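You operate a simulated robot arm through the tools that you are given. There is no shell and no other tool. Be economical: measure what you need, move in short steps, check, and stop when the job is done.

Carry out the task below with a simulated two-armed robot. There is one attempt and no reset: what you move stays moved.

TASK
Take the tea towel from the worktop between corner and hob and lay it out flat on the breakfast bar.

The check looks at the end state, three seconds after you hand in, the way a careful person would. Anything else that was tipped, shoved, dropped, spilled or broken makes it a failure. Flat cloth is picked up by pressing the open fingertips on it (5 to 10 N) and closing them slowly along it; thin cloth reads only 2 to 8 mm in the jaws.

THE ROBOT
Two 7-joint arms with two-finger parallel grippers on one trunk, on a base that drives. Base frame: it is fixed to the floor where the robot stands at the start and does not move with it; the origin is under the middle of the robot, x ahead of it, y to its left, z up. Readings come in m, degrees, newtons and seconds.
The left shoulder is at the start at [0.07, 0.163, 0.97], the right one opposite. With the tool pointing down near the work surface each hand reaches from about 0.3 to 0.86 m from the robot's upright axis, wherever it stands, measured 20 degrees to its own side. Places, roughly: breakfast bar [-0.5, -0.7, 0.8]; tea towel [1.25, 0, 1]. Payload 3.43 kg a hand.
The tool frame of a hand sits at the grasp point between the pads (the TCP): z along the fingers, y along the line on which they close. The tips reach 0.034 m beyond it. The gripper opens to 0.128 m. The fingers are 0.024 m wide and 0.012 m thick; the gripper's body (0.048 by 0.13 m) begins 0.096 m behind the TCP.
Orientation is told as [roll, pitch, yaw] about the base's x, y, z axes, in that order, counted from this pose: with the fingers straight down and closing along the base's y, the tool's x points along the base's -x, its y along +y and its z along -z.

THE INTERFACE
- The arms move only by the tool drive_tool. It takes "left_steps", "right_steps" or both (then of equal length, played together; a hand with none holds still); each is a list of rows, each a list of 7 numbers: the shift along the base's x, y, z in m, then the turn, a rotation vector about the base's x, y, z in degrees, then the closure, from 0 (fully open) to 1 (shut). In form: [[dx, dy, dz, wx, wy, wz, jaw], ...]. A call has 1 to 10 rows; each row shifts and turns the commanded pose from where the row before left it. Rows are played at 5 a second. More than 0.05 m and 8.6 degrees between two rows, or a gripper value outside its range, and nothing of the call is played. Where a pose cannot be reached the arm comes as near as it can. A force on the tool above 40 N (or 10 N above the force at the start of the call, whichever is more), or a blocked arm, ends the call early, and 0.2 s more pass. Each finger travels about 0.153 m/s and halts on what it meets, pressing with about 31 N; the grip force reading is that of the motor and also rises with nothing between the fingers. The clock runs only during rows and for 0.2 s after the last one: add rows that do not move to give the fingers time. The reply holds the time, the measured pose of the TCP, the force on the tool along the base axes, the opening and the grip force, in the units named above and with some noise, and new pictures: "views" is both (left out), scene, wrist or none (wrist: the cameras of the hands that moved).
- Cameras (640 x 400 px; columns grow to the right, rows downward): "scene" is now at [0.0993, -0.0705, 1.194]; the picture's right is [-0.82, -0.58, 0.00], its down [-0.35, 0.49, -0.80] and it looks along [0.46, -0.65, -0.60] (base axes); focal length 214 px, centre (320, 200). "left" rides on the left gripper at [0.076, 0.011, -0.16] in its tool frame; the picture's right is [-0.15, 0.99, 0.00], its down [-0.88, -0.13, -0.46] and it looks along [-0.45, -0.07, 0.89] (tool axes); focal length 234 px, centre (320, 200). "right" rides on the right gripper at [0.076, -0.011, -0.16] in its tool frame; the picture's right is [0.15, 0.99, 0.00], its down [-0.88, 0.13, -0.46] and it looks along [-0.45, 0.07, 0.89] (tool axes); focal length 234 px, centre (320, 200). There is no depth. A picture from a camera that has moved, and an enlarged one, comes with that camera's place and axes in the base frame and with its lens.
- lift_body(by): slides the trunk up (or, below 0, down) by that many m; the arms and the scene camera ride with it, the base frame stays. It gives what a move gives, with no picture.
- drive_base(legs): drives the robot by 1 to 6 legs, each [ahead, left, turn to the left] in m, m and degrees, along the robot's own axes; the way and the turn of a leg run together, so that a leg with both is an arc; at most 1.5 m and 180 degrees a leg. The arms and the cameras ride along, it lands a little off, and it stops where it bumps. It gives what a move gives, and a new picture of the scene camera.
- aim_head(pan, tilt): turns the head with the scene camera to pan (to the left, within 86 degrees either way) and tilt (down, from -29 to 69), counted from straight ahead of the robot. It gives what a move gives, and a new picture of the scene camera.
- zoom(camera, box): a new picture of the part [left, top, right, bottom] of that camera's present view, enlarged. No time passes.
- hand_in(): hands the job in; it is judged then, once.

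Work in short steps. Places have to be worked out from the pictures, the camera data and where the tool is seen: move nearer, look again, correct. Check each grasp and each placing, and mend what went wrong. You have 120 turns and 170 pictures in all, those below and enlarged ones among them. Open the grippers and draw the arms clear of the work before you hand the job in, unless the task says otherwise; then end with one line.

The tools are called after ">>>" as name(argument=value, ...) on one line, values as JSON. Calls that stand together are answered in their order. drive_tool: Moves the arms, as the interface text tells. Its arguments: {"type":"object","properties":{"left_steps":{"type":"array","items":{"type":"array","items":{"type":"number"}}},"right_steps":{"type":"array","items":{"type":"array","items":{"type":"number"}}},"views":{"type":"string","enum":["both","scene","wrist","none"]}},"required":[]} The other tools are called the same way: lift_body (by) slides the trunk up or down; drive_base (legs) drives the base; aim_head (pan, tilt) turns the head that bears the scene camera; zoom (camera, box) takes an enlarged picture of a part of a camera's view; hand_in () hands the job in.

At the start:

```text
t: 0.0
left_tool_pos: [0.636, 0.3165, 1.0847]
left_ee_rot: [0.0, -0.1, 0.1]
left_contact_force: [0.2, 0.7, 0.3]
left_width: 0.1282
left_grip_force: 0.0
right_tool_pos: [0.4822, -0.1957, 1.1503]
right_ee_rot: [0.0, 0.0, 0.0]
right_contact_force: [-0.1, 0.3, 0.0]
right_width: 0.1279
right_grip_force: 0.1
trunk travel left (down, up): [-0.45, 0.49]
robot x, y, heading: [-0.0027, 0.0043, -0.1]
head pan, tilt: [-54.8, 36.9]
```

scene: 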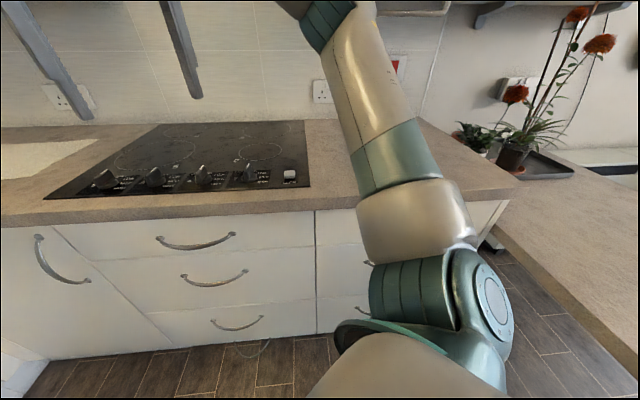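
right: 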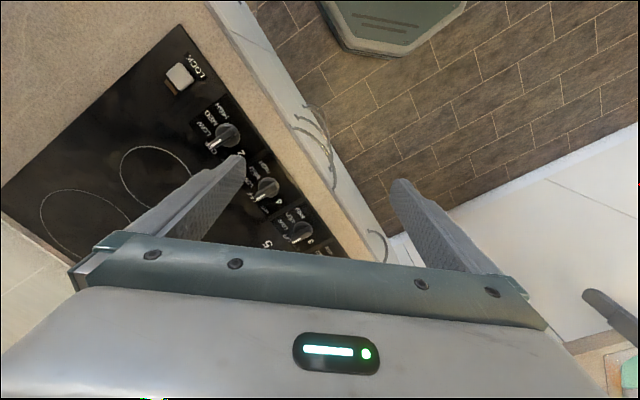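
left: 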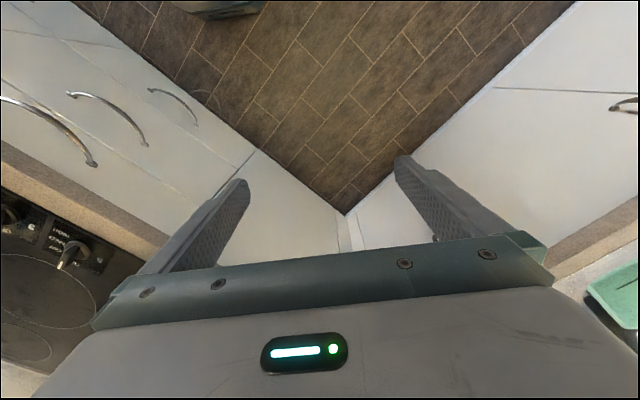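

The scene camera looks right, toward the hob and the bar. I turn the head ahead to see the towel.

>>> aim_head(pan=0, tilt=30)

>>> aim_head(pan=-86, tilt=35)

```text
t: 1.2
left_tool_pos: [0.635, 0.316, 1.0838]
left_ee_rot: [0.0, -0.1, 0.1]
left_contact_force: [-0.2, 0.2, 0.3]
left_width: 0.128
left_grip_force: 0.0
right_tool_pos: [0.4836, -0.1963, 1.1502]
right_ee_rot: [0.0, 0.0, 0.0]
right_contact_force: [-0.1, 0.5, -0.1]
right_width: 0.1282
right_grip_force: 0.0
trunk travel left (down, up): [-0.45, 0.49]
robot x, y, heading: [-0.0036, 0.0001, -0.0]
head pan, tilt: [0.0, 30.0]
camera scene: at [0.1395, 0.0004, 1.2047], right [0.0, -1.0, 0.0], down [-0.5, 0.0, -0.87], along [0.87, 0.0, -0.5], focal length 214 px, centre (320, 200)
```

scene: 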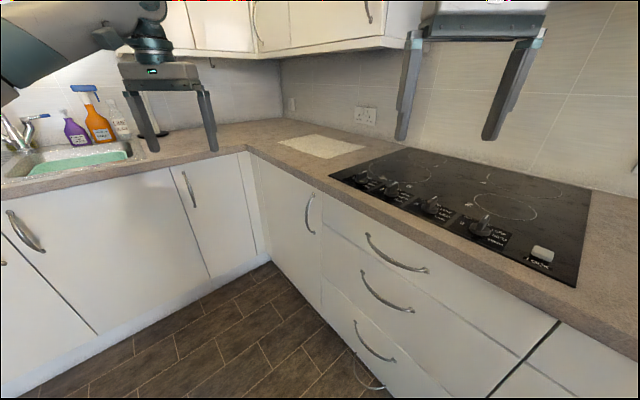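

```text
t: 2.8
left_tool_pos: [0.6353, 0.3153, 1.0841]
left_ee_rot: [0.0, 0.1, 0.1]
left_contact_force: [0.8, -0.1, 0.6]
left_width: 0.128
left_grip_force: 0.0
right_tool_pos: [0.4823, -0.1963, 1.1507]
right_ee_rot: [0.1, 0.0, 0.0]
right_contact_force: [0.0, -0.2, -0.5]
right_width: 0.128
right_grip_force: 0.0
trunk travel left (down, up): [-0.45, 0.49]
robot x, y, heading: [-0.0011, -0.0043, -0.2]
head pan, tilt: [-85.9, 35.0]
camera scene: at [0.0554, -0.0873, 1.1969], right [-1.0, -0.07, 0.0], down [-0.04, 0.57, -0.82], along [0.06, -0.82, -0.57], focal length 214 px, centre (320, 200)
```

scene: 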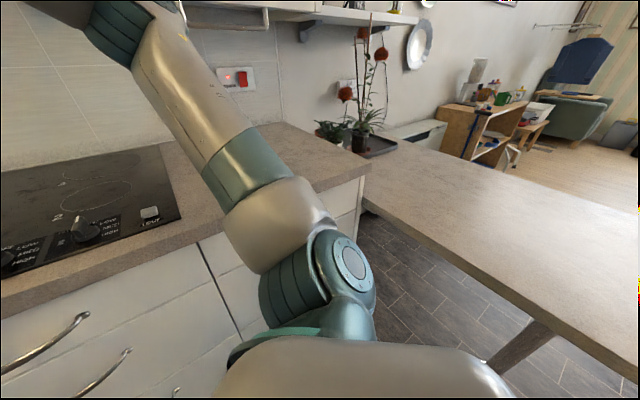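

Towel lies at roughly corners D(1.14,-0.03), A(1.45,0.26), B(1.66,0.03), C(1.32,-0.25). The hob counter faces heading about -48° and its front edge is about 0.58 m away. I turn to face it and sidestep left part of the way.

>>> drive_base(legs=[[0, 0, -48], [0, 0.6, 0]])

>>> aim_head(pan=15, tilt=40)

```text
t: 8.4
left_tool_pos: [1.1094, 0.1377, 1.0839]
left_ee_rot: [0.0, 0.1, -48.2]
left_contact_force: [1.4, -0.5, 0.3]
left_width: 0.1279
left_grip_force: 0.0
right_tool_pos: [0.6245, -0.089, 1.1509]
right_ee_rot: [0.0, 0.0, -48.4]
right_contact_force: [-0.3, 0.1, -0.5]
right_width: 0.1282
right_grip_force: 0.0
trunk travel left (down, up): [-0.45, 0.49]
robot x, y, heading: [0.449, 0.406, -48.3]
head pan, tilt: [-85.9, 35.0]
camera scene: at [0.4219, 0.3032, 1.1969], right [-0.72, 0.7, 0.0], down [0.4, 0.41, -0.82], along [-0.57, -0.59, -0.57], focal length 214 px, centre (320, 200)
```

scene: 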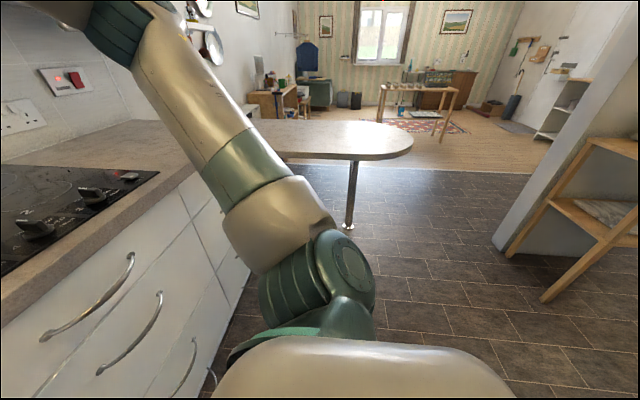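

```text
t: 10.2
left_tool_pos: [1.1091, 0.1369, 1.0834]
left_ee_rot: [0.0, 0.0, -48.4]
left_contact_force: [-0.2, 0.3, 0.1]
left_width: 0.1281
left_grip_force: 0.0
right_tool_pos: [0.6254, -0.088, 1.1509]
right_ee_rot: [0.0, 0.0, -48.4]
right_contact_force: [1.0, 0.3, 0.4]
right_width: 0.1281
right_grip_force: 0.0
trunk travel left (down, up): [-0.45, 0.49]
robot x, y, heading: [0.4511, 0.4066, -48.7]
head pan, tilt: [15.0, 40.0]
camera scene: at [0.5542, 0.3192, 1.1893], right [-0.55, -0.83, 0.0], down [-0.54, 0.35, -0.77], along [0.64, -0.42, -0.64], focal length 214 px, centre (320, 200)
```

scene: 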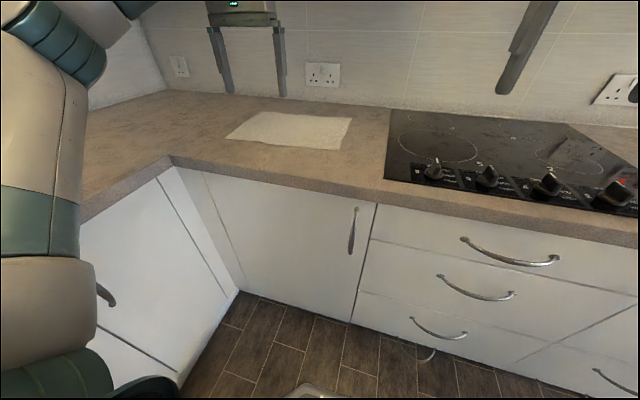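

Refined towel estimate: near edge about 0.2 m in from the counter front, 0.42 m wide. I go 0.2 left and 0.2 ahead, then look steeper.

>>> drive_base(legs=[[0, 0.2, 0.5], [0.2, 0, 0]])

>>> aim_head(pan=8, tilt=48)

```text
t: 12.8
left_tool_pos: [1.3503, 0.1863, 1.087]
left_ee_rot: [0.6, 0.0, -48.2]
left_contact_force: [0.5, 0.5, 0.2]
left_width: 0.1279
left_grip_force: 0.1
right_tool_pos: [0.8758, -0.0519, 1.1512]
right_ee_rot: [0.0, 0.0, -47.3]
right_contact_force: [0.1, -1.2, -0.2]
right_width: 0.1281
right_grip_force: 0.1
trunk travel left (down, up): [-0.45, 0.49]
robot x, y, heading: [0.6907, 0.4381, -47.7]
head pan, tilt: [15.0, 40.0]
stopped in leg 2: the robot was blocked; the commanded pose is now the measured one
camera scene: at [0.796, 0.3559, 1.1902], right [-0.53, -0.85, 0.0], down [-0.54, 0.34, -0.77], along [0.65, -0.41, -0.64], focal length 214 px, centre (320, 200)
```

scene: 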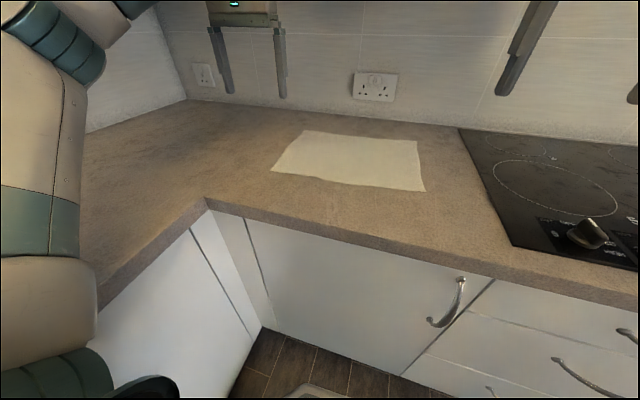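

```text
t: 13.4
left_tool_pos: [1.3496, 0.187, 1.0869]
left_ee_rot: [0.5, -0.1, -48.3]
left_contact_force: [0.4, -0.1, -0.2]
left_width: 0.1282
left_grip_force: 0.2
right_tool_pos: [0.8747, -0.0507, 1.1515]
right_ee_rot: [-0.1, -0.2, -47.5]
right_contact_force: [-0.8, -0.2, 0.3]
right_width: 0.128
right_grip_force: 0.0
trunk travel left (down, up): [-0.45, 0.49]
robot x, y, heading: [0.6957, 0.4316, -47.4]
head pan, tilt: [8.0, 48.0]
camera scene: at [0.785, 0.3523, 1.1787], right [-0.63, -0.77, 0.0], down [-0.57, 0.47, -0.67], along [0.52, -0.43, -0.74], focal length 214 px, centre (320, 200)
```

scene: 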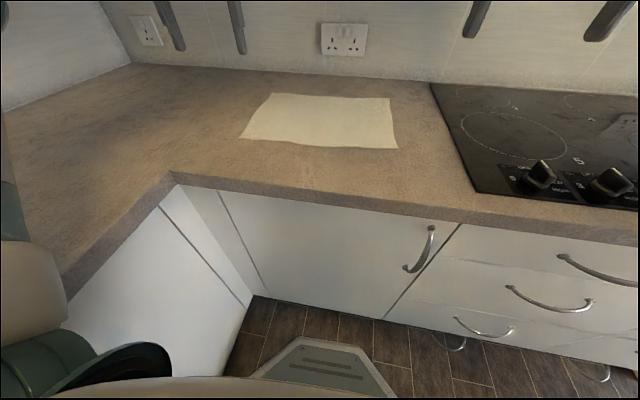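

It stopped short; I need to see what was bumped on the left.

>>> aim_head(pan=65, tilt=15)

>>> aim_head(pan=30, tilt=0)

>>> aim_head(pan=20, tilt=69)

```text
t: 14.7
left_tool_pos: [1.3506, 0.1865, 1.0865]
left_ee_rot: [0.6, 0.0, -48.3]
left_contact_force: [-0.1, -0.2, -0.1]
left_width: 0.1279
left_grip_force: 0.0
right_tool_pos: [0.8742, -0.051, 1.1527]
right_ee_rot: [-0.2, -0.1, -47.5]
right_contact_force: [-0.6, -0.9, 0.2]
right_width: 0.128
right_grip_force: 0.1
trunk travel left (down, up): [-0.45, 0.49]
robot x, y, heading: [0.6952, 0.4364, -47.4]
head pan, tilt: [65.0, 15.0]
camera scene: at [0.8128, 0.431, 1.2294], right [0.3, -0.95, 0.01], down [-0.24, -0.08, -0.97], along [0.92, 0.29, -0.26], focal length 214 px, centre (320, 200)
```

scene: 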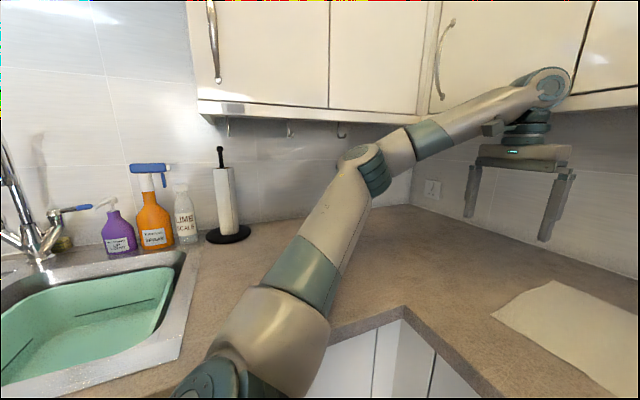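

```text
t: 15.7
left_tool_pos: [1.3498, 0.1857, 1.086]
left_ee_rot: [0.5, 0.0, -48.3]
left_contact_force: [0.0, 0.3, -0.1]
left_width: 0.1278
left_grip_force: 0.0
right_tool_pos: [0.8746, -0.0507, 1.1515]
right_ee_rot: [-0.2, -0.1, -47.5]
right_contact_force: [0.4, 0.6, 0.7]
right_width: 0.1281
right_grip_force: 0.1
trunk travel left (down, up): [-0.45, 0.49]
robot x, y, heading: [0.6907, 0.431, -47.2]
head pan, tilt: [30.0, 0.0]
camera scene: at [0.8096, 0.3762, 1.2538], right [-0.3, -0.95, 0.0], down [0.0, -0.01, -1.0], along [0.95, -0.3, 0.0], focal length 214 px, centre (320, 200)
```

scene: 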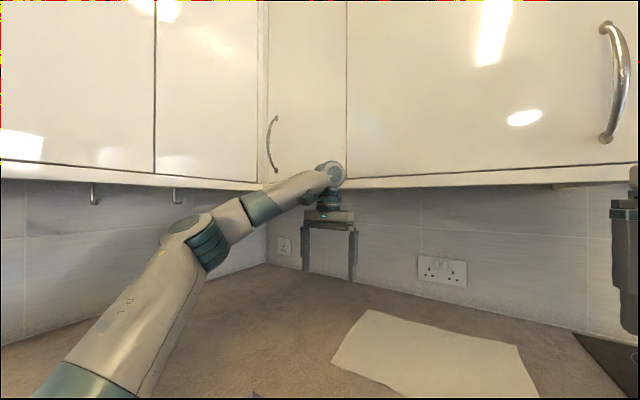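

```text
t: 17.1
left_tool_pos: [1.3498, 0.1851, 1.0871]
left_ee_rot: [0.5, 0.0, -48.2]
left_contact_force: [-1.2, 0.2, 1.1]
left_width: 0.1279
left_grip_force: 0.0
right_tool_pos: [0.8753, -0.05, 1.1527]
right_ee_rot: [-0.1, -0.1, -47.6]
right_contact_force: [-0.7, -0.5, -0.1]
right_width: 0.1279
right_grip_force: 0.1
trunk travel left (down, up): [-0.45, 0.49]
robot x, y, heading: [0.6938, 0.433, -47.3]
head pan, tilt: [20.0, 68.8]
camera scene: at [0.7737, 0.3767, 1.1539], right [-0.46, -0.89, 0.0], down [-0.83, 0.43, -0.37], along [0.33, -0.17, -0.93], focal length 214 px, centre (320, 200)
```

scene: 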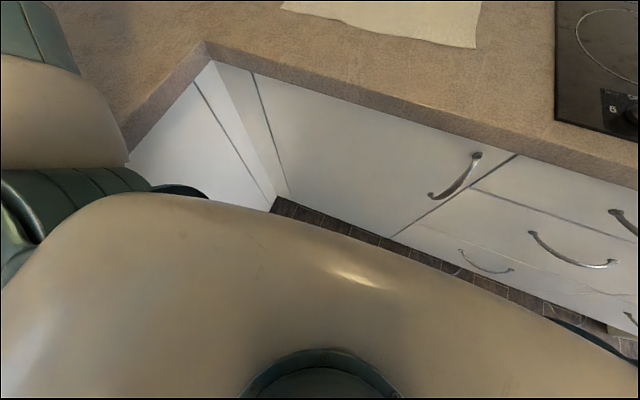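

The left wrist touched the wall cabinet's front edge. I back off a little, then lower the hands so the wrists go beneath the cabinets.

>>> drive_base(legs=[[-0.05, 0, 0]])

>>> drive_tool(left_steps=[[0, 0, -0.04, 0, 0, 0, 0.5], [0, 0, -0.04, 0, 0, 0, 0.5], [0, 0, -0.03, 0, 0, 0, 0.5]], right_steps=[[0.02, -0.02, -0.05, 0, 0, 0, 0.5], [0.02, -0.02, -0.05, 0, 0, 0, 0.5], [0.02, -0.02, -0.05, 0, 0, 0, 0.5]])

>>> aim_head(pan=8, tilt=40)

```text
t: 18.0
left_tool_pos: [1.3202, 0.2154, 1.0819]
left_ee_rot: [0.6, 0.4, -48.3]
left_contact_force: [-0.7, 0.1, -0.1]
left_width: 0.1281
left_grip_force: 0.1
right_tool_pos: [0.845, -0.0204, 1.1487]
right_ee_rot: [0.1, 0.2, -47.4]
right_contact_force: [0.2, 0.6, -0.5]
right_width: 0.1283
right_grip_force: 0.1
trunk travel left (down, up): [-0.45, 0.49]
robot x, y, heading: [0.6657, 0.4704, -47.4]
head pan, tilt: [20.0, 68.8]
camera scene: at [0.7445, 0.4067, 1.1531], right [-0.46, -0.89, 0.0], down [-0.83, 0.43, -0.36], along [0.32, -0.17, -0.93], focal length 214 px, centre (320, 200)
```

scene: 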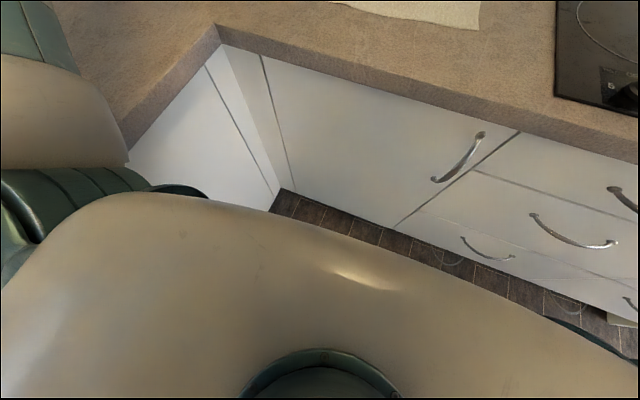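

```text
refused: row 1 steps farther than a row can; nothing moved
```

```text
t: 19.0
left_tool_pos: [1.3202, 0.2155, 1.0822]
left_ee_rot: [0.6, 0.3, -48.3]
left_contact_force: [-0.2, 0.2, -0.3]
left_width: 0.1281
left_grip_force: 0.0
right_tool_pos: [0.8447, -0.0204, 1.1488]
right_ee_rot: [0.0, 0.3, -47.5]
right_contact_force: [0.8, 0.0, 0.2]
right_width: 0.1278
right_grip_force: 0.1
trunk travel left (down, up): [-0.45, 0.49]
robot x, y, heading: [0.6599, 0.4667, -47.3]
head pan, tilt: [8.0, 40.0]
camera scene: at [0.7609, 0.3782, 1.1892], right [-0.64, -0.77, 0.0], down [-0.5, 0.41, -0.77], along [0.59, -0.49, -0.64], focal length 214 px, centre (320, 200)
```

scene: 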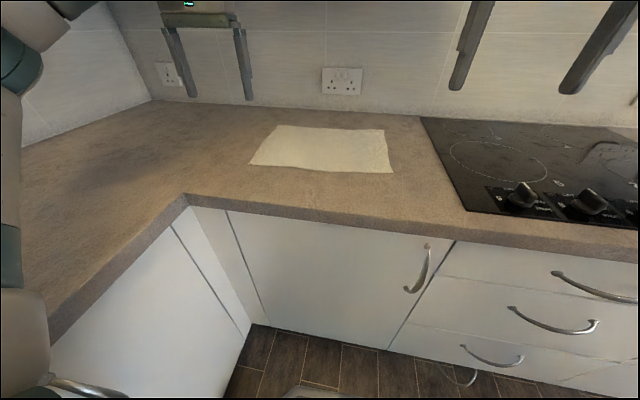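

Row was too long; I split it. Hands go down to about 0.97 and the right one towards the towel's near-right corner.

>>> drive_tool(left_steps=[[0, 0, -0.03, 0, 0, 0, 0.5], [0, 0, -0.03, 0, 0, 0, 0.5], [0, 0, -0.03, 0, 0, 0, 0.5], [0, 0, -0.02, 0, 0, 0, 0.5], [0, 0, 0, 0, 0, 0, 0.5], [0, 0, 0, 0, 0, 0, 0.5]], right_steps=[[0.02, -0.005, -0.035, 0, 0, 0, 0.5], [0.02, -0.005, -0.035, 0, 0, 0, 0.5], [0.02, 0, -0.035, 0, 0, 0, 0.5], [0.02, 0, -0.035, 0, 0, 0, 0.5], [0.02, -0.005, -0.035, 0, 0, 0, 0.5], [0.02, -0.005, 0, 0, 0, 0, 0.5]])

```text
t: 20.4
left_tool_pos: [1.322, 0.2157, 0.9725]
left_ee_rot: [0.5, 0.4, -48.2]
left_contact_force: [-0.2, 0.5, 0.3]
left_width: 0.0644
left_grip_force: 0.0
right_tool_pos: [0.9654, -0.0404, 0.9737]
right_ee_rot: [0.0, 0.1, -47.5]
right_contact_force: [-0.7, -0.1, 0.6]
right_width: 0.0639
right_grip_force: 0.1
trunk travel left (down, up): [-0.45, 0.49]
robot x, y, heading: [0.6628, 0.4668, -47.3]
head pan, tilt: [8.0, 40.0]
camera scene: at [0.7615, 0.3788, 1.1893], right [-0.64, -0.77, 0.0], down [-0.5, 0.41, -0.77], along [0.59, -0.49, -0.64], focal length 214 px, centre (320, 200)
camera right: at [0.9087, 0.0077, 1.1339], right [0.63, 0.78, 0.0], down [0.69, -0.56, 0.45], along [0.35, -0.29, -0.89], focal length 234 px, centre (320, 200)
camera left: at [1.2793, 0.2788, 1.1311], right [0.84, 0.55, 0.01], down [0.49, -0.75, 0.45], along [0.25, -0.37, -0.89], focal length 234 px, centre (320, 200)
```

scene: 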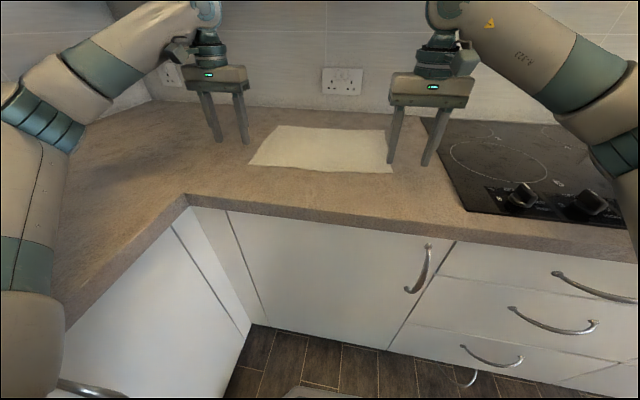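
right: 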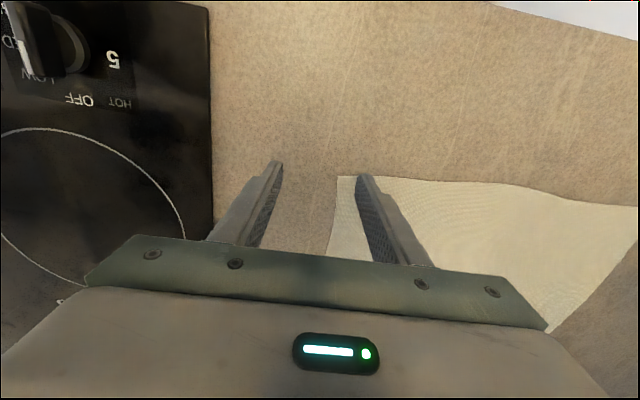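
left: 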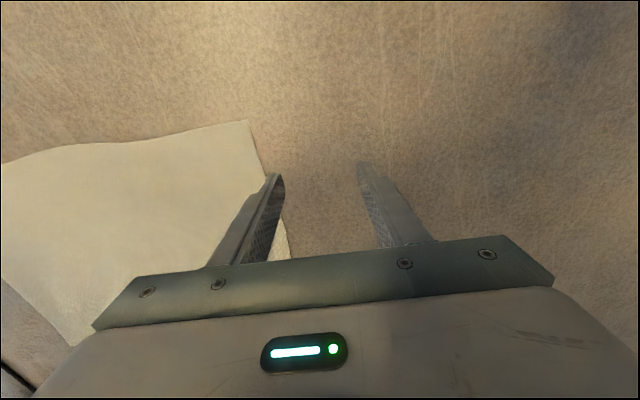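

Cross-checking the cameras, the surface seems nearer z≈0.90, with corners A≈(1.24,0.21) and D≈(0.99,-0.04). I move the hands above the pinch points just inside those corners and drop to about 0.965.

>>> drive_tool(left_steps=[[-0.03, -0.015, 0, 0, 0, 0, 0.65], [-0.03, -0.015, 0, 0, 0, 0, 0.65], [-0.028, -0.016, 0, 0, 0, 0, 0.65], [0, 0, 0, 0, 0, 0, 0.65]], right_steps=[[0.03, 0.002, 0, 0, 0, 0, 0.65], [0.03, 0.002, 0, 0, 0, 0, 0.65], [0.01, 0.001, 0, 0, 0, 0, 0.65], [0, 0, 0, 0, 0, 0, 0.65]])

```text
t: 21.4
left_tool_pos: [1.2317, 0.1712, 0.9721]
left_ee_rot: [0.5, 0.4, -48.3]
left_contact_force: [0.3, -0.4, -0.3]
left_width: 0.0449
left_grip_force: 0.0
right_tool_pos: [1.0356, -0.0351, 0.9748]
right_ee_rot: [0.0, 0.2, -47.5]
right_contact_force: [0.2, 0.4, 0.1]
right_width: 0.0449
right_grip_force: 0.0
trunk travel left (down, up): [-0.45, 0.49]
robot x, y, heading: [0.6616, 0.4682, -47.3]
head pan, tilt: [8.0, 40.0]
camera scene: at [0.7612, 0.3786, 1.1893], right [-0.64, -0.77, 0.0], down [-0.5, 0.41, -0.77], along [0.59, -0.49, -0.64], focal length 214 px, centre (320, 200)
camera right: at [0.9786, 0.0136, 1.1344], right [0.63, 0.78, 0.0], down [0.69, -0.56, 0.45], along [0.35, -0.28, -0.89], focal length 234 px, centre (320, 200)
camera left: at [1.1903, 0.2336, 1.1313], right [0.84, 0.55, 0.01], down [0.49, -0.75, 0.45], along [0.25, -0.37, -0.89], focal length 234 px, centre (320, 200)
```

scene: 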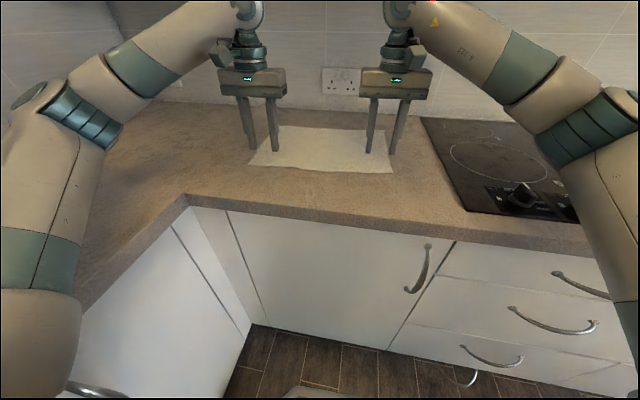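
right: 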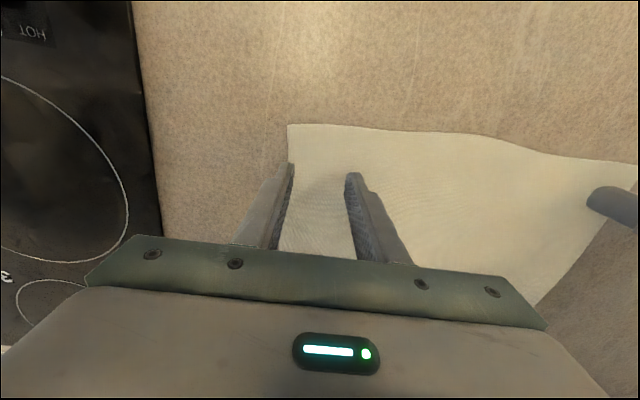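
left: 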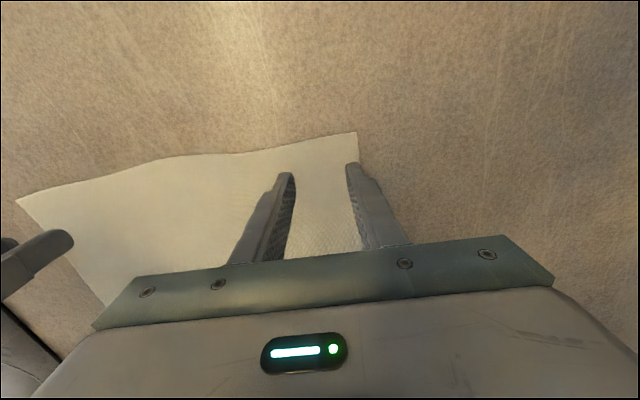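

Triangulating across the two views gives surface z≈0.911, corners A(1.24,0.22), D(0.99,-0.03). I lower the hands until the tips are about 5 mm above it.

>>> drive_tool(left_steps=[[0, 0, -0.012, 0, 0, 0, 0.65], [0, 0, -0.01, 0, 0, 0, 0.65], [0, 0, 0, 0, 0, 0, 0.65]], right_steps=[[0.006, 0.006, -0.012, 0, 0, 0, 0.65], [0, 0, -0.01, 0, 0, 0, 0.65], [0, 0, 0, 0, 0, 0, 0.65]], views="wrist")

```text
t: 22.2
left_tool_pos: [1.2317, 0.1711, 0.9498]
left_ee_rot: [0.5, 0.4, -48.3]
left_contact_force: [-0.2, -0.6, -0.3]
left_width: 0.045
left_grip_force: 0.0
right_tool_pos: [1.0402, -0.0292, 0.9538]
right_ee_rot: [0.0, 0.2, -47.6]
right_contact_force: [0.0, -0.5, 0.0]
right_width: 0.0448
right_grip_force: 0.0
trunk travel left (down, up): [-0.45, 0.49]
robot x, y, heading: [0.6637, 0.4706, -47.5]
head pan, tilt: [8.0, 40.0]
camera right: at [0.9841, 0.0185, 1.1118], right [0.63, 0.78, 0.0], down [0.69, -0.56, 0.45], along [0.35, -0.29, -0.89], focal length 234 px, centre (320, 200)
camera left: at [1.1899, 0.2326, 1.1091], right [0.84, 0.55, 0.01], down [0.49, -0.75, 0.45], along [0.25, -0.37, -0.89], focal length 234 px, centre (320, 200)
```

right: 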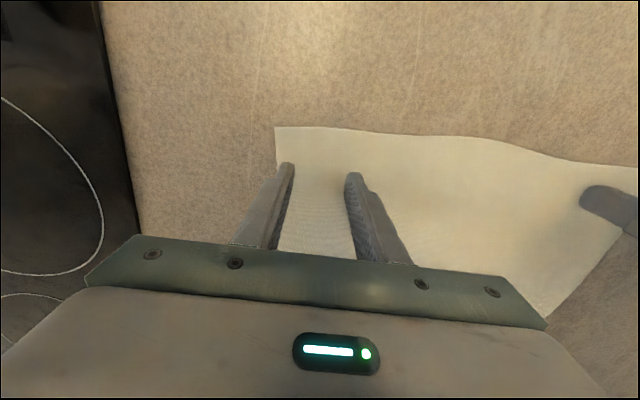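
left: 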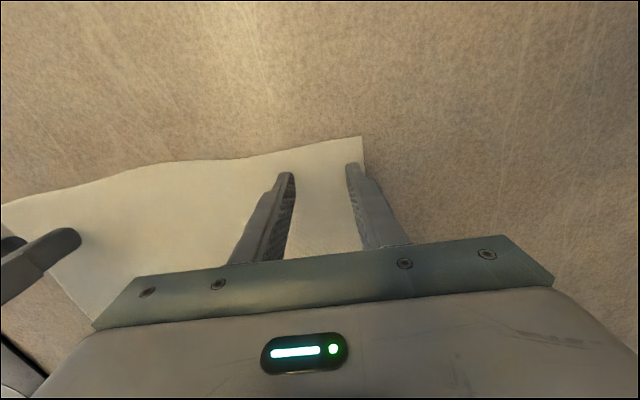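

Both jaws are over the cloth near the corners. I step down in small increments and read the force.

>>> drive_tool(left_steps=[[-0.004, -0.004, -0.002, 0, 0, 0, 0.65], [0, 0, -0.002, 0, 0, 0, 0.65], [0, 0, -0.002, 0, 0, 0, 0.65], [0, 0, 0, 0, 0, 0, 0.65]], right_steps=[[0, 0, -0.003, 0, 0, 0, 0.65], [0, 0, -0.003, 0, 0, 0, 0.65], [0, 0, -0.003, 0, 0, 0, 0.65], [0, 0, 0, 0, 0, 0, 0.65]], views="none")

```text
t: 23.2
left_tool_pos: [1.2282, 0.1665, 0.9461]
left_ee_rot: [0.5, 0.3, -48.3]
left_contact_force: [0.6, -1.1, 3.1]
left_width: 0.0449
left_grip_force: 0.1
right_tool_pos: [1.0408, -0.0292, 0.9459]
right_ee_rot: [0.1, -0.1, -47.6]
right_contact_force: [2.9, -2.9, 17.6]
right_width: 0.0451
right_grip_force: 0.0
trunk travel left (down, up): [-0.45, 0.49]
robot x, y, heading: [0.6601, 0.4684, -47.6]
head pan, tilt: [8.0, 40.0]
```

Contact at TCP z≈0.946 on both: left 3 N, right 18 N. I trim to about 7 N each and close slowly.

>>> drive_tool(left_steps=[[0, 0, -0.001, 0, 0, 0, 0.65], [0, 0, 0, 0, 0, 0, 0.65]], right_steps=[[0, 0, 0.0015, 0, 0, 0, 0.65], [0, 0, 0, 0, 0, 0, 0.65]], views="none")

```text
t: 23.8
left_tool_pos: [1.2281, 0.1652, 0.9442]
left_ee_rot: [0.5, 0.2, -48.4]
left_contact_force: [2.2, -1.9, 15.7]
left_width: 0.0444
left_grip_force: 0.0
right_tool_pos: [1.0403, -0.0281, 0.9459]
right_ee_rot: [0.0, 0.2, -47.6]
right_contact_force: [2.2, -1.6, 11.4]
right_width: 0.0449
right_grip_force: 0.0
trunk travel left (down, up): [-0.45, 0.49]
robot x, y, heading: [0.661, 0.4739, -47.6]
head pan, tilt: [8.0, 40.0]
```

Slightly high; I ease both up a touch and close gradually.

>>> drive_tool(left_steps=[[0, 0, -0.0, 0, 0, 0, 0.65], [0, 0, 0.0007, 0, 0, 0, 0.7], [0, 0, 0, 0, 0, 0, 0.75], [0, 0, 0, 0, 0, 0, 0.8], [0, 0, 0, 0, 0, 0, 0.85], [0, 0, 0, 0, 0, 0, 0.9], [0, 0, 0, 0, 0, 0, 0.95], [0, 0, 0, 0, 0, 0, 1], [0, 0, 0, 0, 0, 0, 1], [0, 0, 0, 0, 0, 0, 1]], right_steps=[[0, 0, 0, 0, 0, 0, 0.65], [0, 0, 0.0004, 0, 0, 0, 0.7], [0, 0, 0, 0, 0, 0, 0.75], [0, 0, 0, 0, 0, 0, 0.8], [0, 0, 0, 0, 0, 0, 0.85], [0, 0, 0, 0, 0, 0, 0.9], [0, 0, 0, 0, 0, 0, 0.95], [0, 0, 0, 0, 0, 0, 1], [0, 0, 0, 0, 0, 0, 1], [0, 0, 0, 0, 0, 0, 1]], views="both")

```text
t: 26.0
left_tool_pos: [1.2278, 0.1667, 0.946]
left_ee_rot: [0.6, 0.4, -48.3]
left_contact_force: [-0.8, 0.4, 12.6]
left_width: 0.0022
left_grip_force: 30.9
right_tool_pos: [1.0418, -0.0284, 0.9459]
right_ee_rot: [0.1, 0.1, -47.5]
right_contact_force: [0.0, 0.5, 6.2]
right_width: 0.0001
right_grip_force: 31.1
trunk travel left (down, up): [-0.45, 0.49]
robot x, y, heading: [0.662, 0.4667, -47.3]
head pan, tilt: [8.0, 40.0]
camera scene: at [0.7593, 0.3794, 1.1896], right [-0.64, -0.77, 0.0], down [-0.5, 0.41, -0.77], along [0.59, -0.49, -0.64], focal length 214 px, centre (320, 200)
camera right: at [0.9823, 0.02, 1.105], right [0.63, 0.78, 0.0], down [0.69, -0.56, 0.45], along [0.35, -0.29, -0.89], focal length 234 px, centre (320, 200)
camera left: at [1.1847, 0.229, 1.1041], right [0.84, 0.55, 0.01], down [0.49, -0.75, 0.45], along [0.25, -0.37, -0.89], focal length 234 px, centre (320, 200)
```

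scene: 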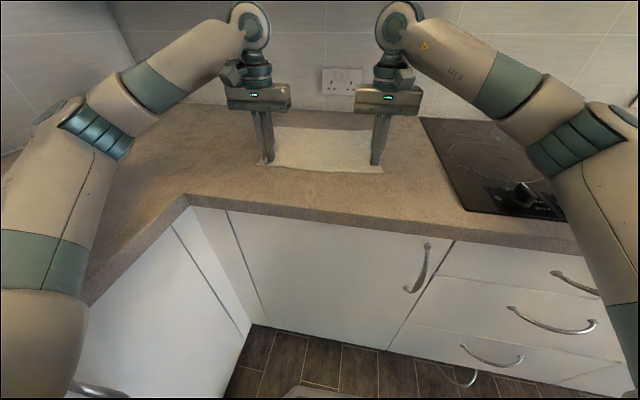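
right: 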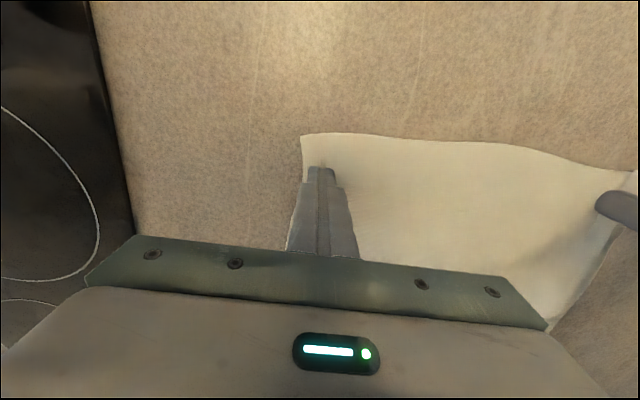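
left: 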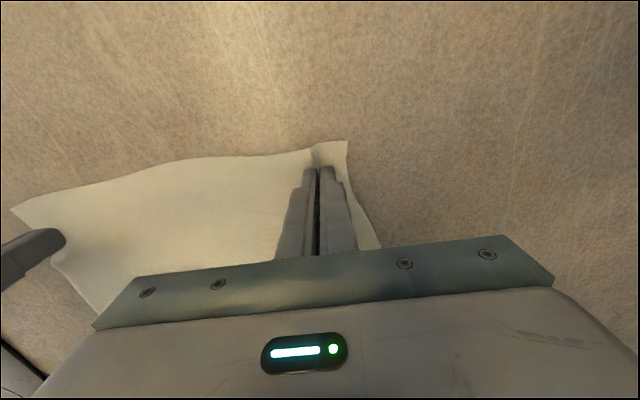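

Left pinched a fold (2.2 mm); right closed empty (0.1 mm). Left holds; I lift the right, open, shift it 22 mm inward and retry.

>>> drive_tool(right_steps=[[0, 0, 0.01, 0, 0, 0, 1], [0.008, 0.008, 0, 0, 0, 0, 0.65], [0.008, 0.008, 0, 0, 0, 0, 0.65], [0, 0, -0.006, 0, 0, 0, 0.65], [0, 0, -0.003, 0, 0, 0, 0.65], [0, 0, -0.001, 0, 0, 0, 0.65], [0, 0, 0, 0, 0, 0, 0.65]], views="wrist")

```text
t: 27.6
left_tool_pos: [1.2261, 0.1672, 0.9447]
left_ee_rot: [0.6, 0.3, -48.4]
left_contact_force: [-1.1, 1.0, 13.3]
left_width: 0.0022
left_grip_force: 31.2
right_tool_pos: [1.0552, -0.0129, 0.9456]
right_ee_rot: [0.0, 0.1, -47.6]
right_contact_force: [0.1, -1.3, 4.0]
right_width: 0.0449
right_grip_force: 0.0
trunk travel left (down, up): [-0.45, 0.49]
robot x, y, heading: [0.6636, 0.4696, -47.4]
head pan, tilt: [8.0, 40.0]
camera right: at [0.9983, 0.0351, 1.1051], right [0.63, 0.78, 0.0], down [0.69, -0.56, 0.45], along [0.35, -0.29, -0.89], focal length 234 px, centre (320, 200)
```

right: 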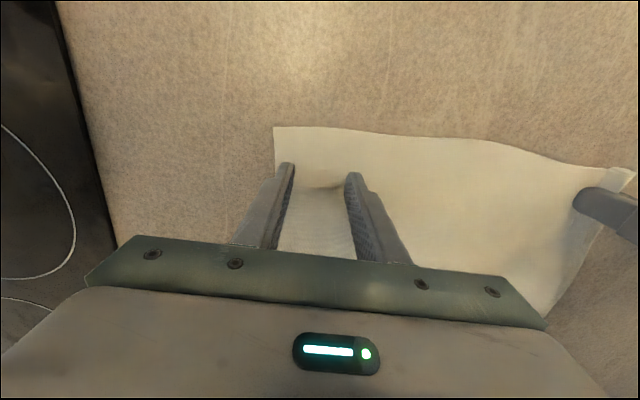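

Good position, with a slight bulge between fingers. I press a little harder and close.

>>> drive_tool(right_steps=[[0, 0, -0.0009, 0, 0, 0, 0.65], [0, 0, 0, 0, 0, 0, 0.7], [0, 0, 0, 0, 0, 0, 0.75], [0, 0, 0, 0, 0, 0, 0.8], [0, 0, 0, 0, 0, 0, 0.85], [0, 0, 0, 0, 0, 0, 0.9], [0, 0, 0, 0, 0, 0, 0.95], [0, 0, 0, 0, 0, 0, 1], [0, 0, 0, 0, 0, 0, 1], [0, 0, 0, 0, 0, 0, 1]], views="wrist")

```text
t: 29.8
left_tool_pos: [1.2263, 0.1651, 0.9458]
left_ee_rot: [0.6, 0.3, -48.3]
left_contact_force: [-1.3, -1.5, 8.5]
left_width: 0.0024
left_grip_force: 30.7
right_tool_pos: [1.0558, -0.0123, 0.9459]
right_ee_rot: [0.1, 0.0, -47.5]
right_contact_force: [1.8, 0.1, 12.7]
right_width: 0.0022
right_grip_force: 30.7
trunk travel left (down, up): [-0.45, 0.49]
robot x, y, heading: [0.6601, 0.4685, -47.5]
head pan, tilt: [8.0, 40.0]
camera right: at [0.9979, 0.0356, 1.1049], right [0.63, 0.78, 0.0], down [0.69, -0.56, 0.45], along [0.35, -0.29, -0.89], focal length 234 px, centre (320, 200)
```

right: 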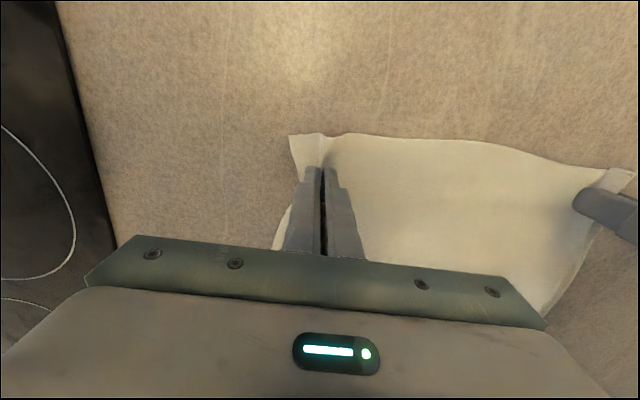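

Both jaws hold 2.2 mm of cloth. I lift 4 cm, then draw back toward the robot while rising, together.

>>> drive_tool(left_steps=[[0, 0, 0.02, 0, 0, 0, 1], [0, 0, 0.02, 0, 0, 0, 1], [-0.02, 0.022, 0.02, 0, 0, 0, 1], [-0.02, 0.022, 0.015, 0, 0, 0, 1], [-0.02, 0.022, 0.015, 0, 0, 0, 1], [-0.02, 0.022, 0.015, 0, 0, 0, 1], [-0.02, 0.022, 0.015, 0, 0, 0, 1]], right_steps=[[0, 0, 0.02, 0, 0, 0, 1], [0, 0, 0.02, 0, 0, 0, 1], [-0.02, 0.022, 0.02, 0, 0, 0, 1], [-0.02, 0.022, 0.015, 0, 0, 0, 1], [-0.02, 0.022, 0.015, 0, 0, 0, 1], [-0.02, 0.022, 0.015, 0, 0, 0, 1], [-0.02, 0.022, 0.015, 0, 0, 0, 1]], views="scene")

```text
t: 31.4
left_tool_pos: [1.1255, 0.2756, 1.0644]
left_ee_rot: [0.6, 0.3, -48.3]
left_contact_force: [0.0, -0.5, 0.5]
left_width: 0.0022
left_grip_force: 31.1
right_tool_pos: [0.9561, 0.0975, 1.0638]
right_ee_rot: [0.0, 0.2, -47.5]
right_contact_force: [-0.1, -0.3, -0.3]
right_width: 0.002
right_grip_force: 31.3
trunk travel left (down, up): [-0.45, 0.49]
robot x, y, heading: [0.6631, 0.4701, -47.4]
head pan, tilt: [8.0, 40.0]
camera scene: at [0.7598, 0.3796, 1.1895], right [-0.64, -0.77, 0.0], down [-0.5, 0.41, -0.77], along [0.59, -0.49, -0.64], focal length 214 px, centre (320, 200)
```

scene: 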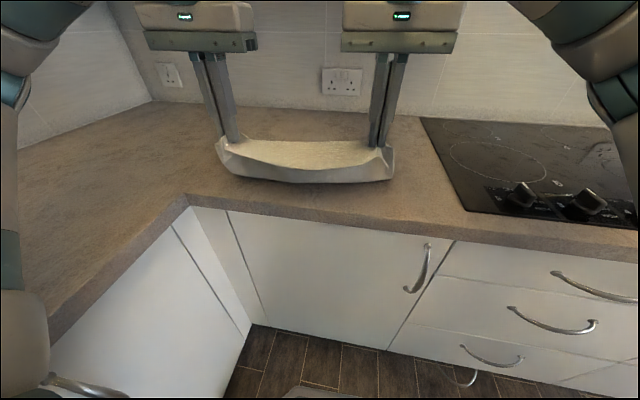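

Towel is held by both hands. I back the robot off 0.12 m, then raise the trunk so the towel hangs clear.

>>> drive_base(legs=[[-0.12, 0, 0]])

>>> lift_body(by=0.2)

>>> aim_head(pan=0, tilt=45)

```text
t: 32.6
left_tool_pos: [1.0457, 0.3643, 1.0638]
left_ee_rot: [0.6, 0.5, -48.3]
left_contact_force: [-0.7, 0.4, -0.3]
left_width: 0.0023
left_grip_force: 31.3
right_tool_pos: [0.8771, 0.1869, 1.0638]
right_ee_rot: [0.0, 0.2, -47.6]
right_contact_force: [-0.5, -0.2, 0.1]
right_width: 0.0023
right_grip_force: 30.7
trunk travel left (down, up): [-0.45, 0.49]
robot x, y, heading: [0.5792, 0.5592, -47.4]
head pan, tilt: [8.0, 40.0]
camera scene: at [0.6787, 0.4677, 1.1894], right [-0.63, -0.77, 0.0], down [-0.5, 0.41, -0.77], along [0.59, -0.49, -0.64], focal length 214 px, centre (320, 200)
```

scene: 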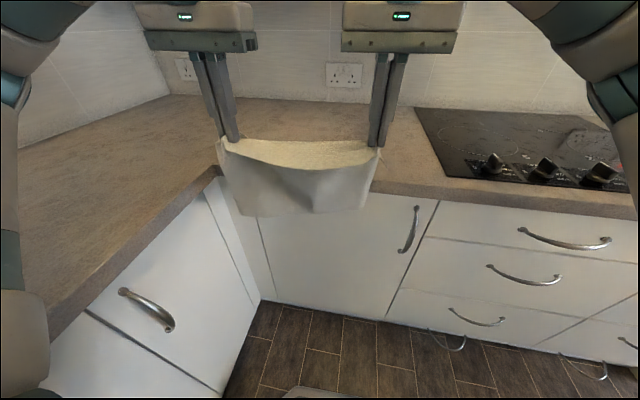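

```text
t: 34.8
left_tool_pos: [1.047, 0.3639, 1.2626]
left_ee_rot: [0.6, 0.5, -48.4]
left_contact_force: [-0.3, 0.1, 0.7]
left_width: 0.0022
left_grip_force: 30.5
right_tool_pos: [0.8778, 0.1862, 1.2638]
right_ee_rot: [0.1, 0.4, -47.6]
right_contact_force: [0.3, -0.4, -0.4]
right_width: 0.0022
right_grip_force: 31.3
trunk travel left (down, up): [-0.65, 0.29]
robot x, y, heading: [0.5772, 0.5551, -47.4]
head pan, tilt: [8.0, 40.0]
```

```text
t: 35.5
left_tool_pos: [1.0465, 0.3639, 1.2631]
left_ee_rot: [0.6, 0.3, -48.4]
left_contact_force: [-0.2, -1.1, 0.9]
left_width: 0.0022
left_grip_force: 31.0
right_tool_pos: [0.8774, 0.1853, 1.2634]
right_ee_rot: [0.0, 0.2, -47.5]
right_contact_force: [0.9, -0.2, -0.6]
right_width: 0.0023
right_grip_force: 31.2
trunk travel left (down, up): [-0.65, 0.29]
robot x, y, heading: [0.5845, 0.5552, -47.3]
head pan, tilt: [0.0, 45.0]
camera scene: at [0.6687, 0.4612, 1.3821], right [-0.74, -0.68, 0.0], down [-0.48, 0.52, -0.71], along [0.48, -0.52, -0.71], focal length 214 px, centre (320, 200)
```

scene: 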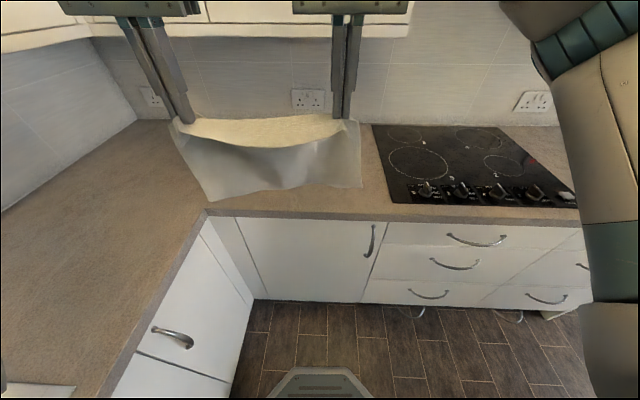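

Towel hangs between the hands above the counter. I turn right to face the bar (heading about -137°) and look.

>>> drive_base(legs=[[-0.05, 0, 0], [0, 0, -90]])

>>> aim_head(pan=0, tilt=30)

```text
t: 40.2
left_tool_pos: [0.3536, 0.1277, 1.2641]
left_ee_rot: [0.6, 0.3, -138.5]
left_contact_force: [0.6, 0.2, -0.2]
left_width: 0.0024
left_grip_force: 31.3
right_tool_pos: [0.1753, 0.2978, 1.2624]
right_ee_rot: [0.0, 0.2, -137.5]
right_contact_force: [1.3, -0.3, -0.5]
right_width: 0.0023
right_grip_force: 31.0
trunk travel left (down, up): [-0.65, 0.29]
robot x, y, heading: [0.5432, 0.5962, -137.4]
head pan, tilt: [0.0, 45.0]
camera scene: at [0.4491, 0.5053, 1.3821], right [-0.68, 0.74, 0.0], down [0.52, 0.48, -0.71], along [-0.52, -0.48, -0.71], focal length 214 px, centre (320, 200)
```

scene: 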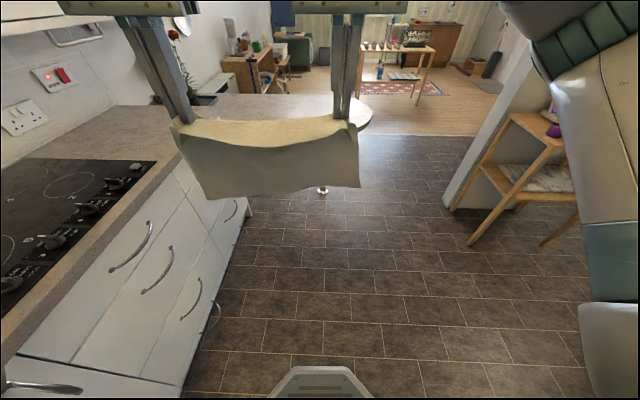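

```text
t: 41.0
left_tool_pos: [0.3526, 0.1278, 1.2631]
left_ee_rot: [0.6, 0.3, -138.4]
left_contact_force: [-0.1, -0.2, -0.2]
left_width: 0.002
left_grip_force: 31.5
right_tool_pos: [0.1739, 0.2983, 1.2636]
right_ee_rot: [0.0, 0.2, -137.6]
right_contact_force: [-0.1, 0.0, -0.2]
right_width: 0.002
right_grip_force: 31.5
trunk travel left (down, up): [-0.65, 0.29]
robot x, y, heading: [0.5415, 0.5959, -137.4]
head pan, tilt: [0.0, 30.0]
camera scene: at [0.4423, 0.4992, 1.4046], right [-0.68, 0.74, 0.0], down [0.37, 0.34, -0.87], along [-0.64, -0.58, -0.5], focal length 214 px, centre (320, 200)
```

scene: 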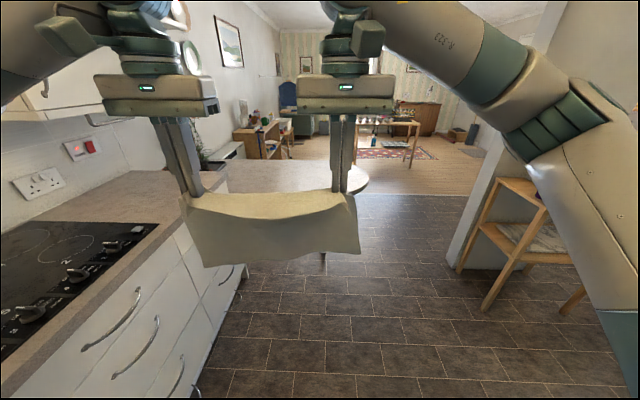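

Bar near edge is at about 1.13 m ahead of the robot, its free end just right of my path. I drive ahead 0.6 m and slightly left, then look down.

>>> drive_base(legs=[[0.6, 0.02, 0]])

>>> aim_head(pan=-30, tilt=40)

>>> aim_head(pan=25, tilt=35)

```text
t: 44.4
left_tool_pos: [-0.074, -0.292, 1.2632]
left_ee_rot: [0.7, 0.4, -138.3]
left_contact_force: [-0.1, 0.9, -0.3]
left_width: 0.0024
left_grip_force: 31.1
right_tool_pos: [-0.254, -0.1221, 1.2637]
right_ee_rot: [0.0, 0.1, -137.6]
right_contact_force: [-0.4, -0.2, -0.6]
right_width: 0.002
right_grip_force: 30.5
trunk travel left (down, up): [-0.65, 0.29]
robot x, y, heading: [0.1208, 0.1735, -137.5]
head pan, tilt: [0.0, 30.0]
camera scene: at [0.0139, 0.0791, 1.4047], right [-0.68, 0.74, 0.0], down [0.37, 0.34, -0.87], along [-0.64, -0.59, -0.5], focal length 214 px, centre (320, 200)
```

scene: 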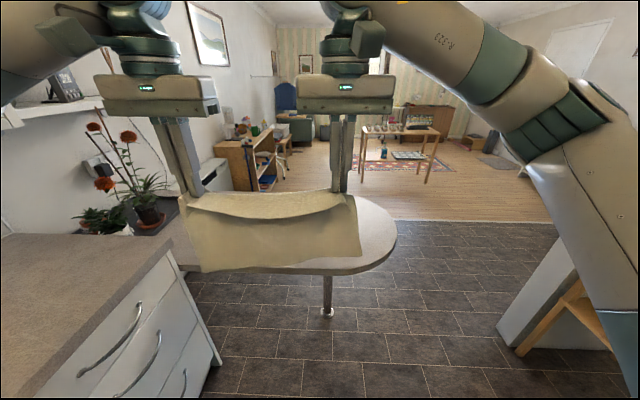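

```text
t: 45.3
left_tool_pos: [-0.075, -0.2914, 1.2644]
left_ee_rot: [0.6, 0.4, -138.5]
left_contact_force: [-0.2, 0.0, -0.8]
left_width: 0.0024
left_grip_force: 30.8
right_tool_pos: [-0.2537, -0.1225, 1.2639]
right_ee_rot: [0.0, 0.3, -137.7]
right_contact_force: [0.8, -0.2, 0.1]
right_width: 0.0024
right_grip_force: 30.9
trunk travel left (down, up): [-0.65, 0.29]
robot x, y, heading: [0.1169, 0.1729, -137.6]
head pan, tilt: [-30.0, 40.0]
camera scene: at [-0.0024, 0.1217, 1.3894], right [-0.22, 0.98, 0.0], down [0.63, 0.14, -0.77], along [-0.75, -0.17, -0.64], focal length 214 px, centre (320, 200)
```

scene: 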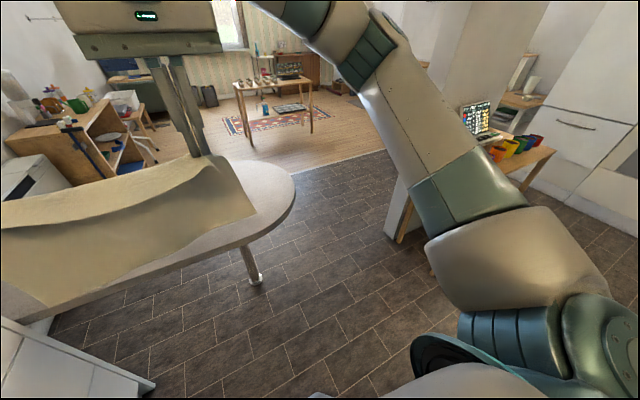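

```text
t: 46.6
left_tool_pos: [-0.0765, -0.2923, 1.2636]
left_ee_rot: [0.6, 0.3, -138.4]
left_contact_force: [-1.0, -0.4, -1.3]
left_width: 0.0024
left_grip_force: 31.5
right_tool_pos: [-0.2533, -0.1231, 1.2633]
right_ee_rot: [0.0, 0.2, -137.6]
right_contact_force: [0.7, 1.2, -0.4]
right_width: 0.0022
right_grip_force: 30.9
trunk travel left (down, up): [-0.65, 0.29]
robot x, y, heading: [0.1221, 0.1739, -137.3]
head pan, tilt: [25.0, 35.0]
camera scene: at [0.0466, 0.0587, 1.3969], right [-0.92, 0.38, 0.0], down [0.22, 0.53, -0.82], along [-0.31, -0.76, -0.57], focal length 214 px, centre (320, 200)
```

scene: 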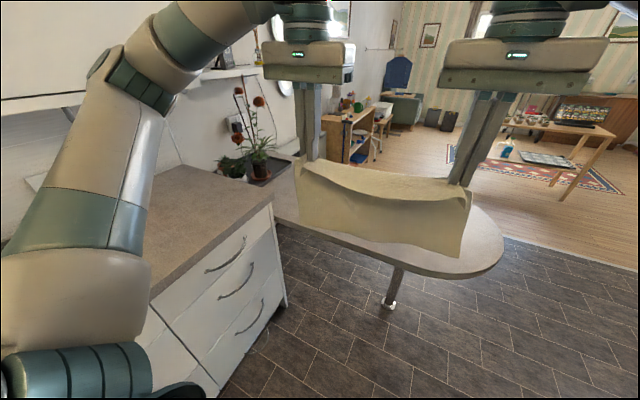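

The bar is lower than the counter: by triangulation z≈0.77, near edge about 0.74 m ahead, free end to the right. I drive ahead 0.33 m, with the towel still well above it.

>>> drive_base(legs=[[0.33, 0, 0]])

>>> aim_head(pan=-15, tilt=50)

```text
t: 48.7
left_tool_pos: [-0.3145, -0.5121, 1.2627]
left_ee_rot: [0.6, 0.4, -138.3]
left_contact_force: [-0.2, 0.5, -1.1]
left_width: 0.0021
left_grip_force: 31.2
right_tool_pos: [-0.4935, -0.3445, 1.2637]
right_ee_rot: [0.0, 0.2, -137.4]
right_contact_force: [-0.2, 0.1, -0.1]
right_width: 0.0019
right_grip_force: 31.1
trunk travel left (down, up): [-0.65, 0.29]
robot x, y, heading: [-0.1216, -0.0473, -137.2]
head pan, tilt: [25.0, 35.0]
camera scene: at [-0.1927, -0.1618, 1.397], right [-0.92, 0.38, 0.0], down [0.22, 0.53, -0.82], along [-0.31, -0.76, -0.57], focal length 214 px, centre (320, 200)
```

scene: 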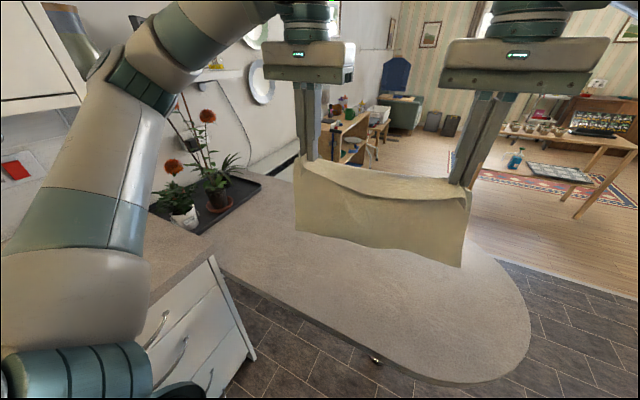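

```text
t: 49.8
left_tool_pos: [-0.3137, -0.5138, 1.2635]
left_ee_rot: [0.7, 0.4, -138.2]
left_contact_force: [0.3, -0.6, -1.1]
left_width: 0.0022
left_grip_force: 31.3
right_tool_pos: [-0.4923, -0.3446, 1.2637]
right_ee_rot: [0.0, 0.2, -137.5]
right_contact_force: [0.1, 0.1, 0.4]
right_width: 0.0021
right_grip_force: 30.8
trunk travel left (down, up): [-0.65, 0.29]
robot x, y, heading: [-0.1214, -0.0465, -137.2]
head pan, tilt: [-15.0, 50.0]
camera scene: at [-0.2277, -0.1164, 1.3752], right [-0.46, 0.89, 0.0], down [0.68, 0.36, -0.64], along [-0.57, -0.3, -0.77], focal length 214 px, centre (320, 200)
```

scene: 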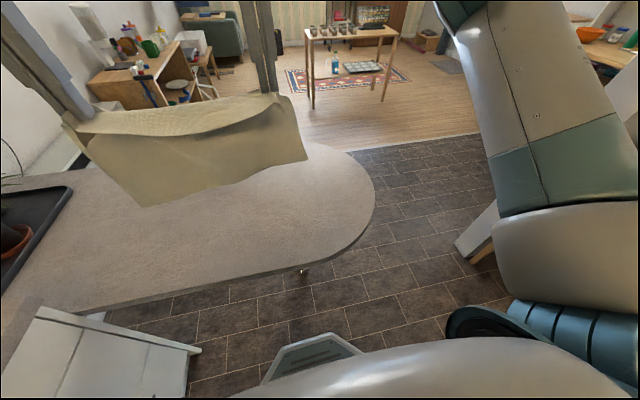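

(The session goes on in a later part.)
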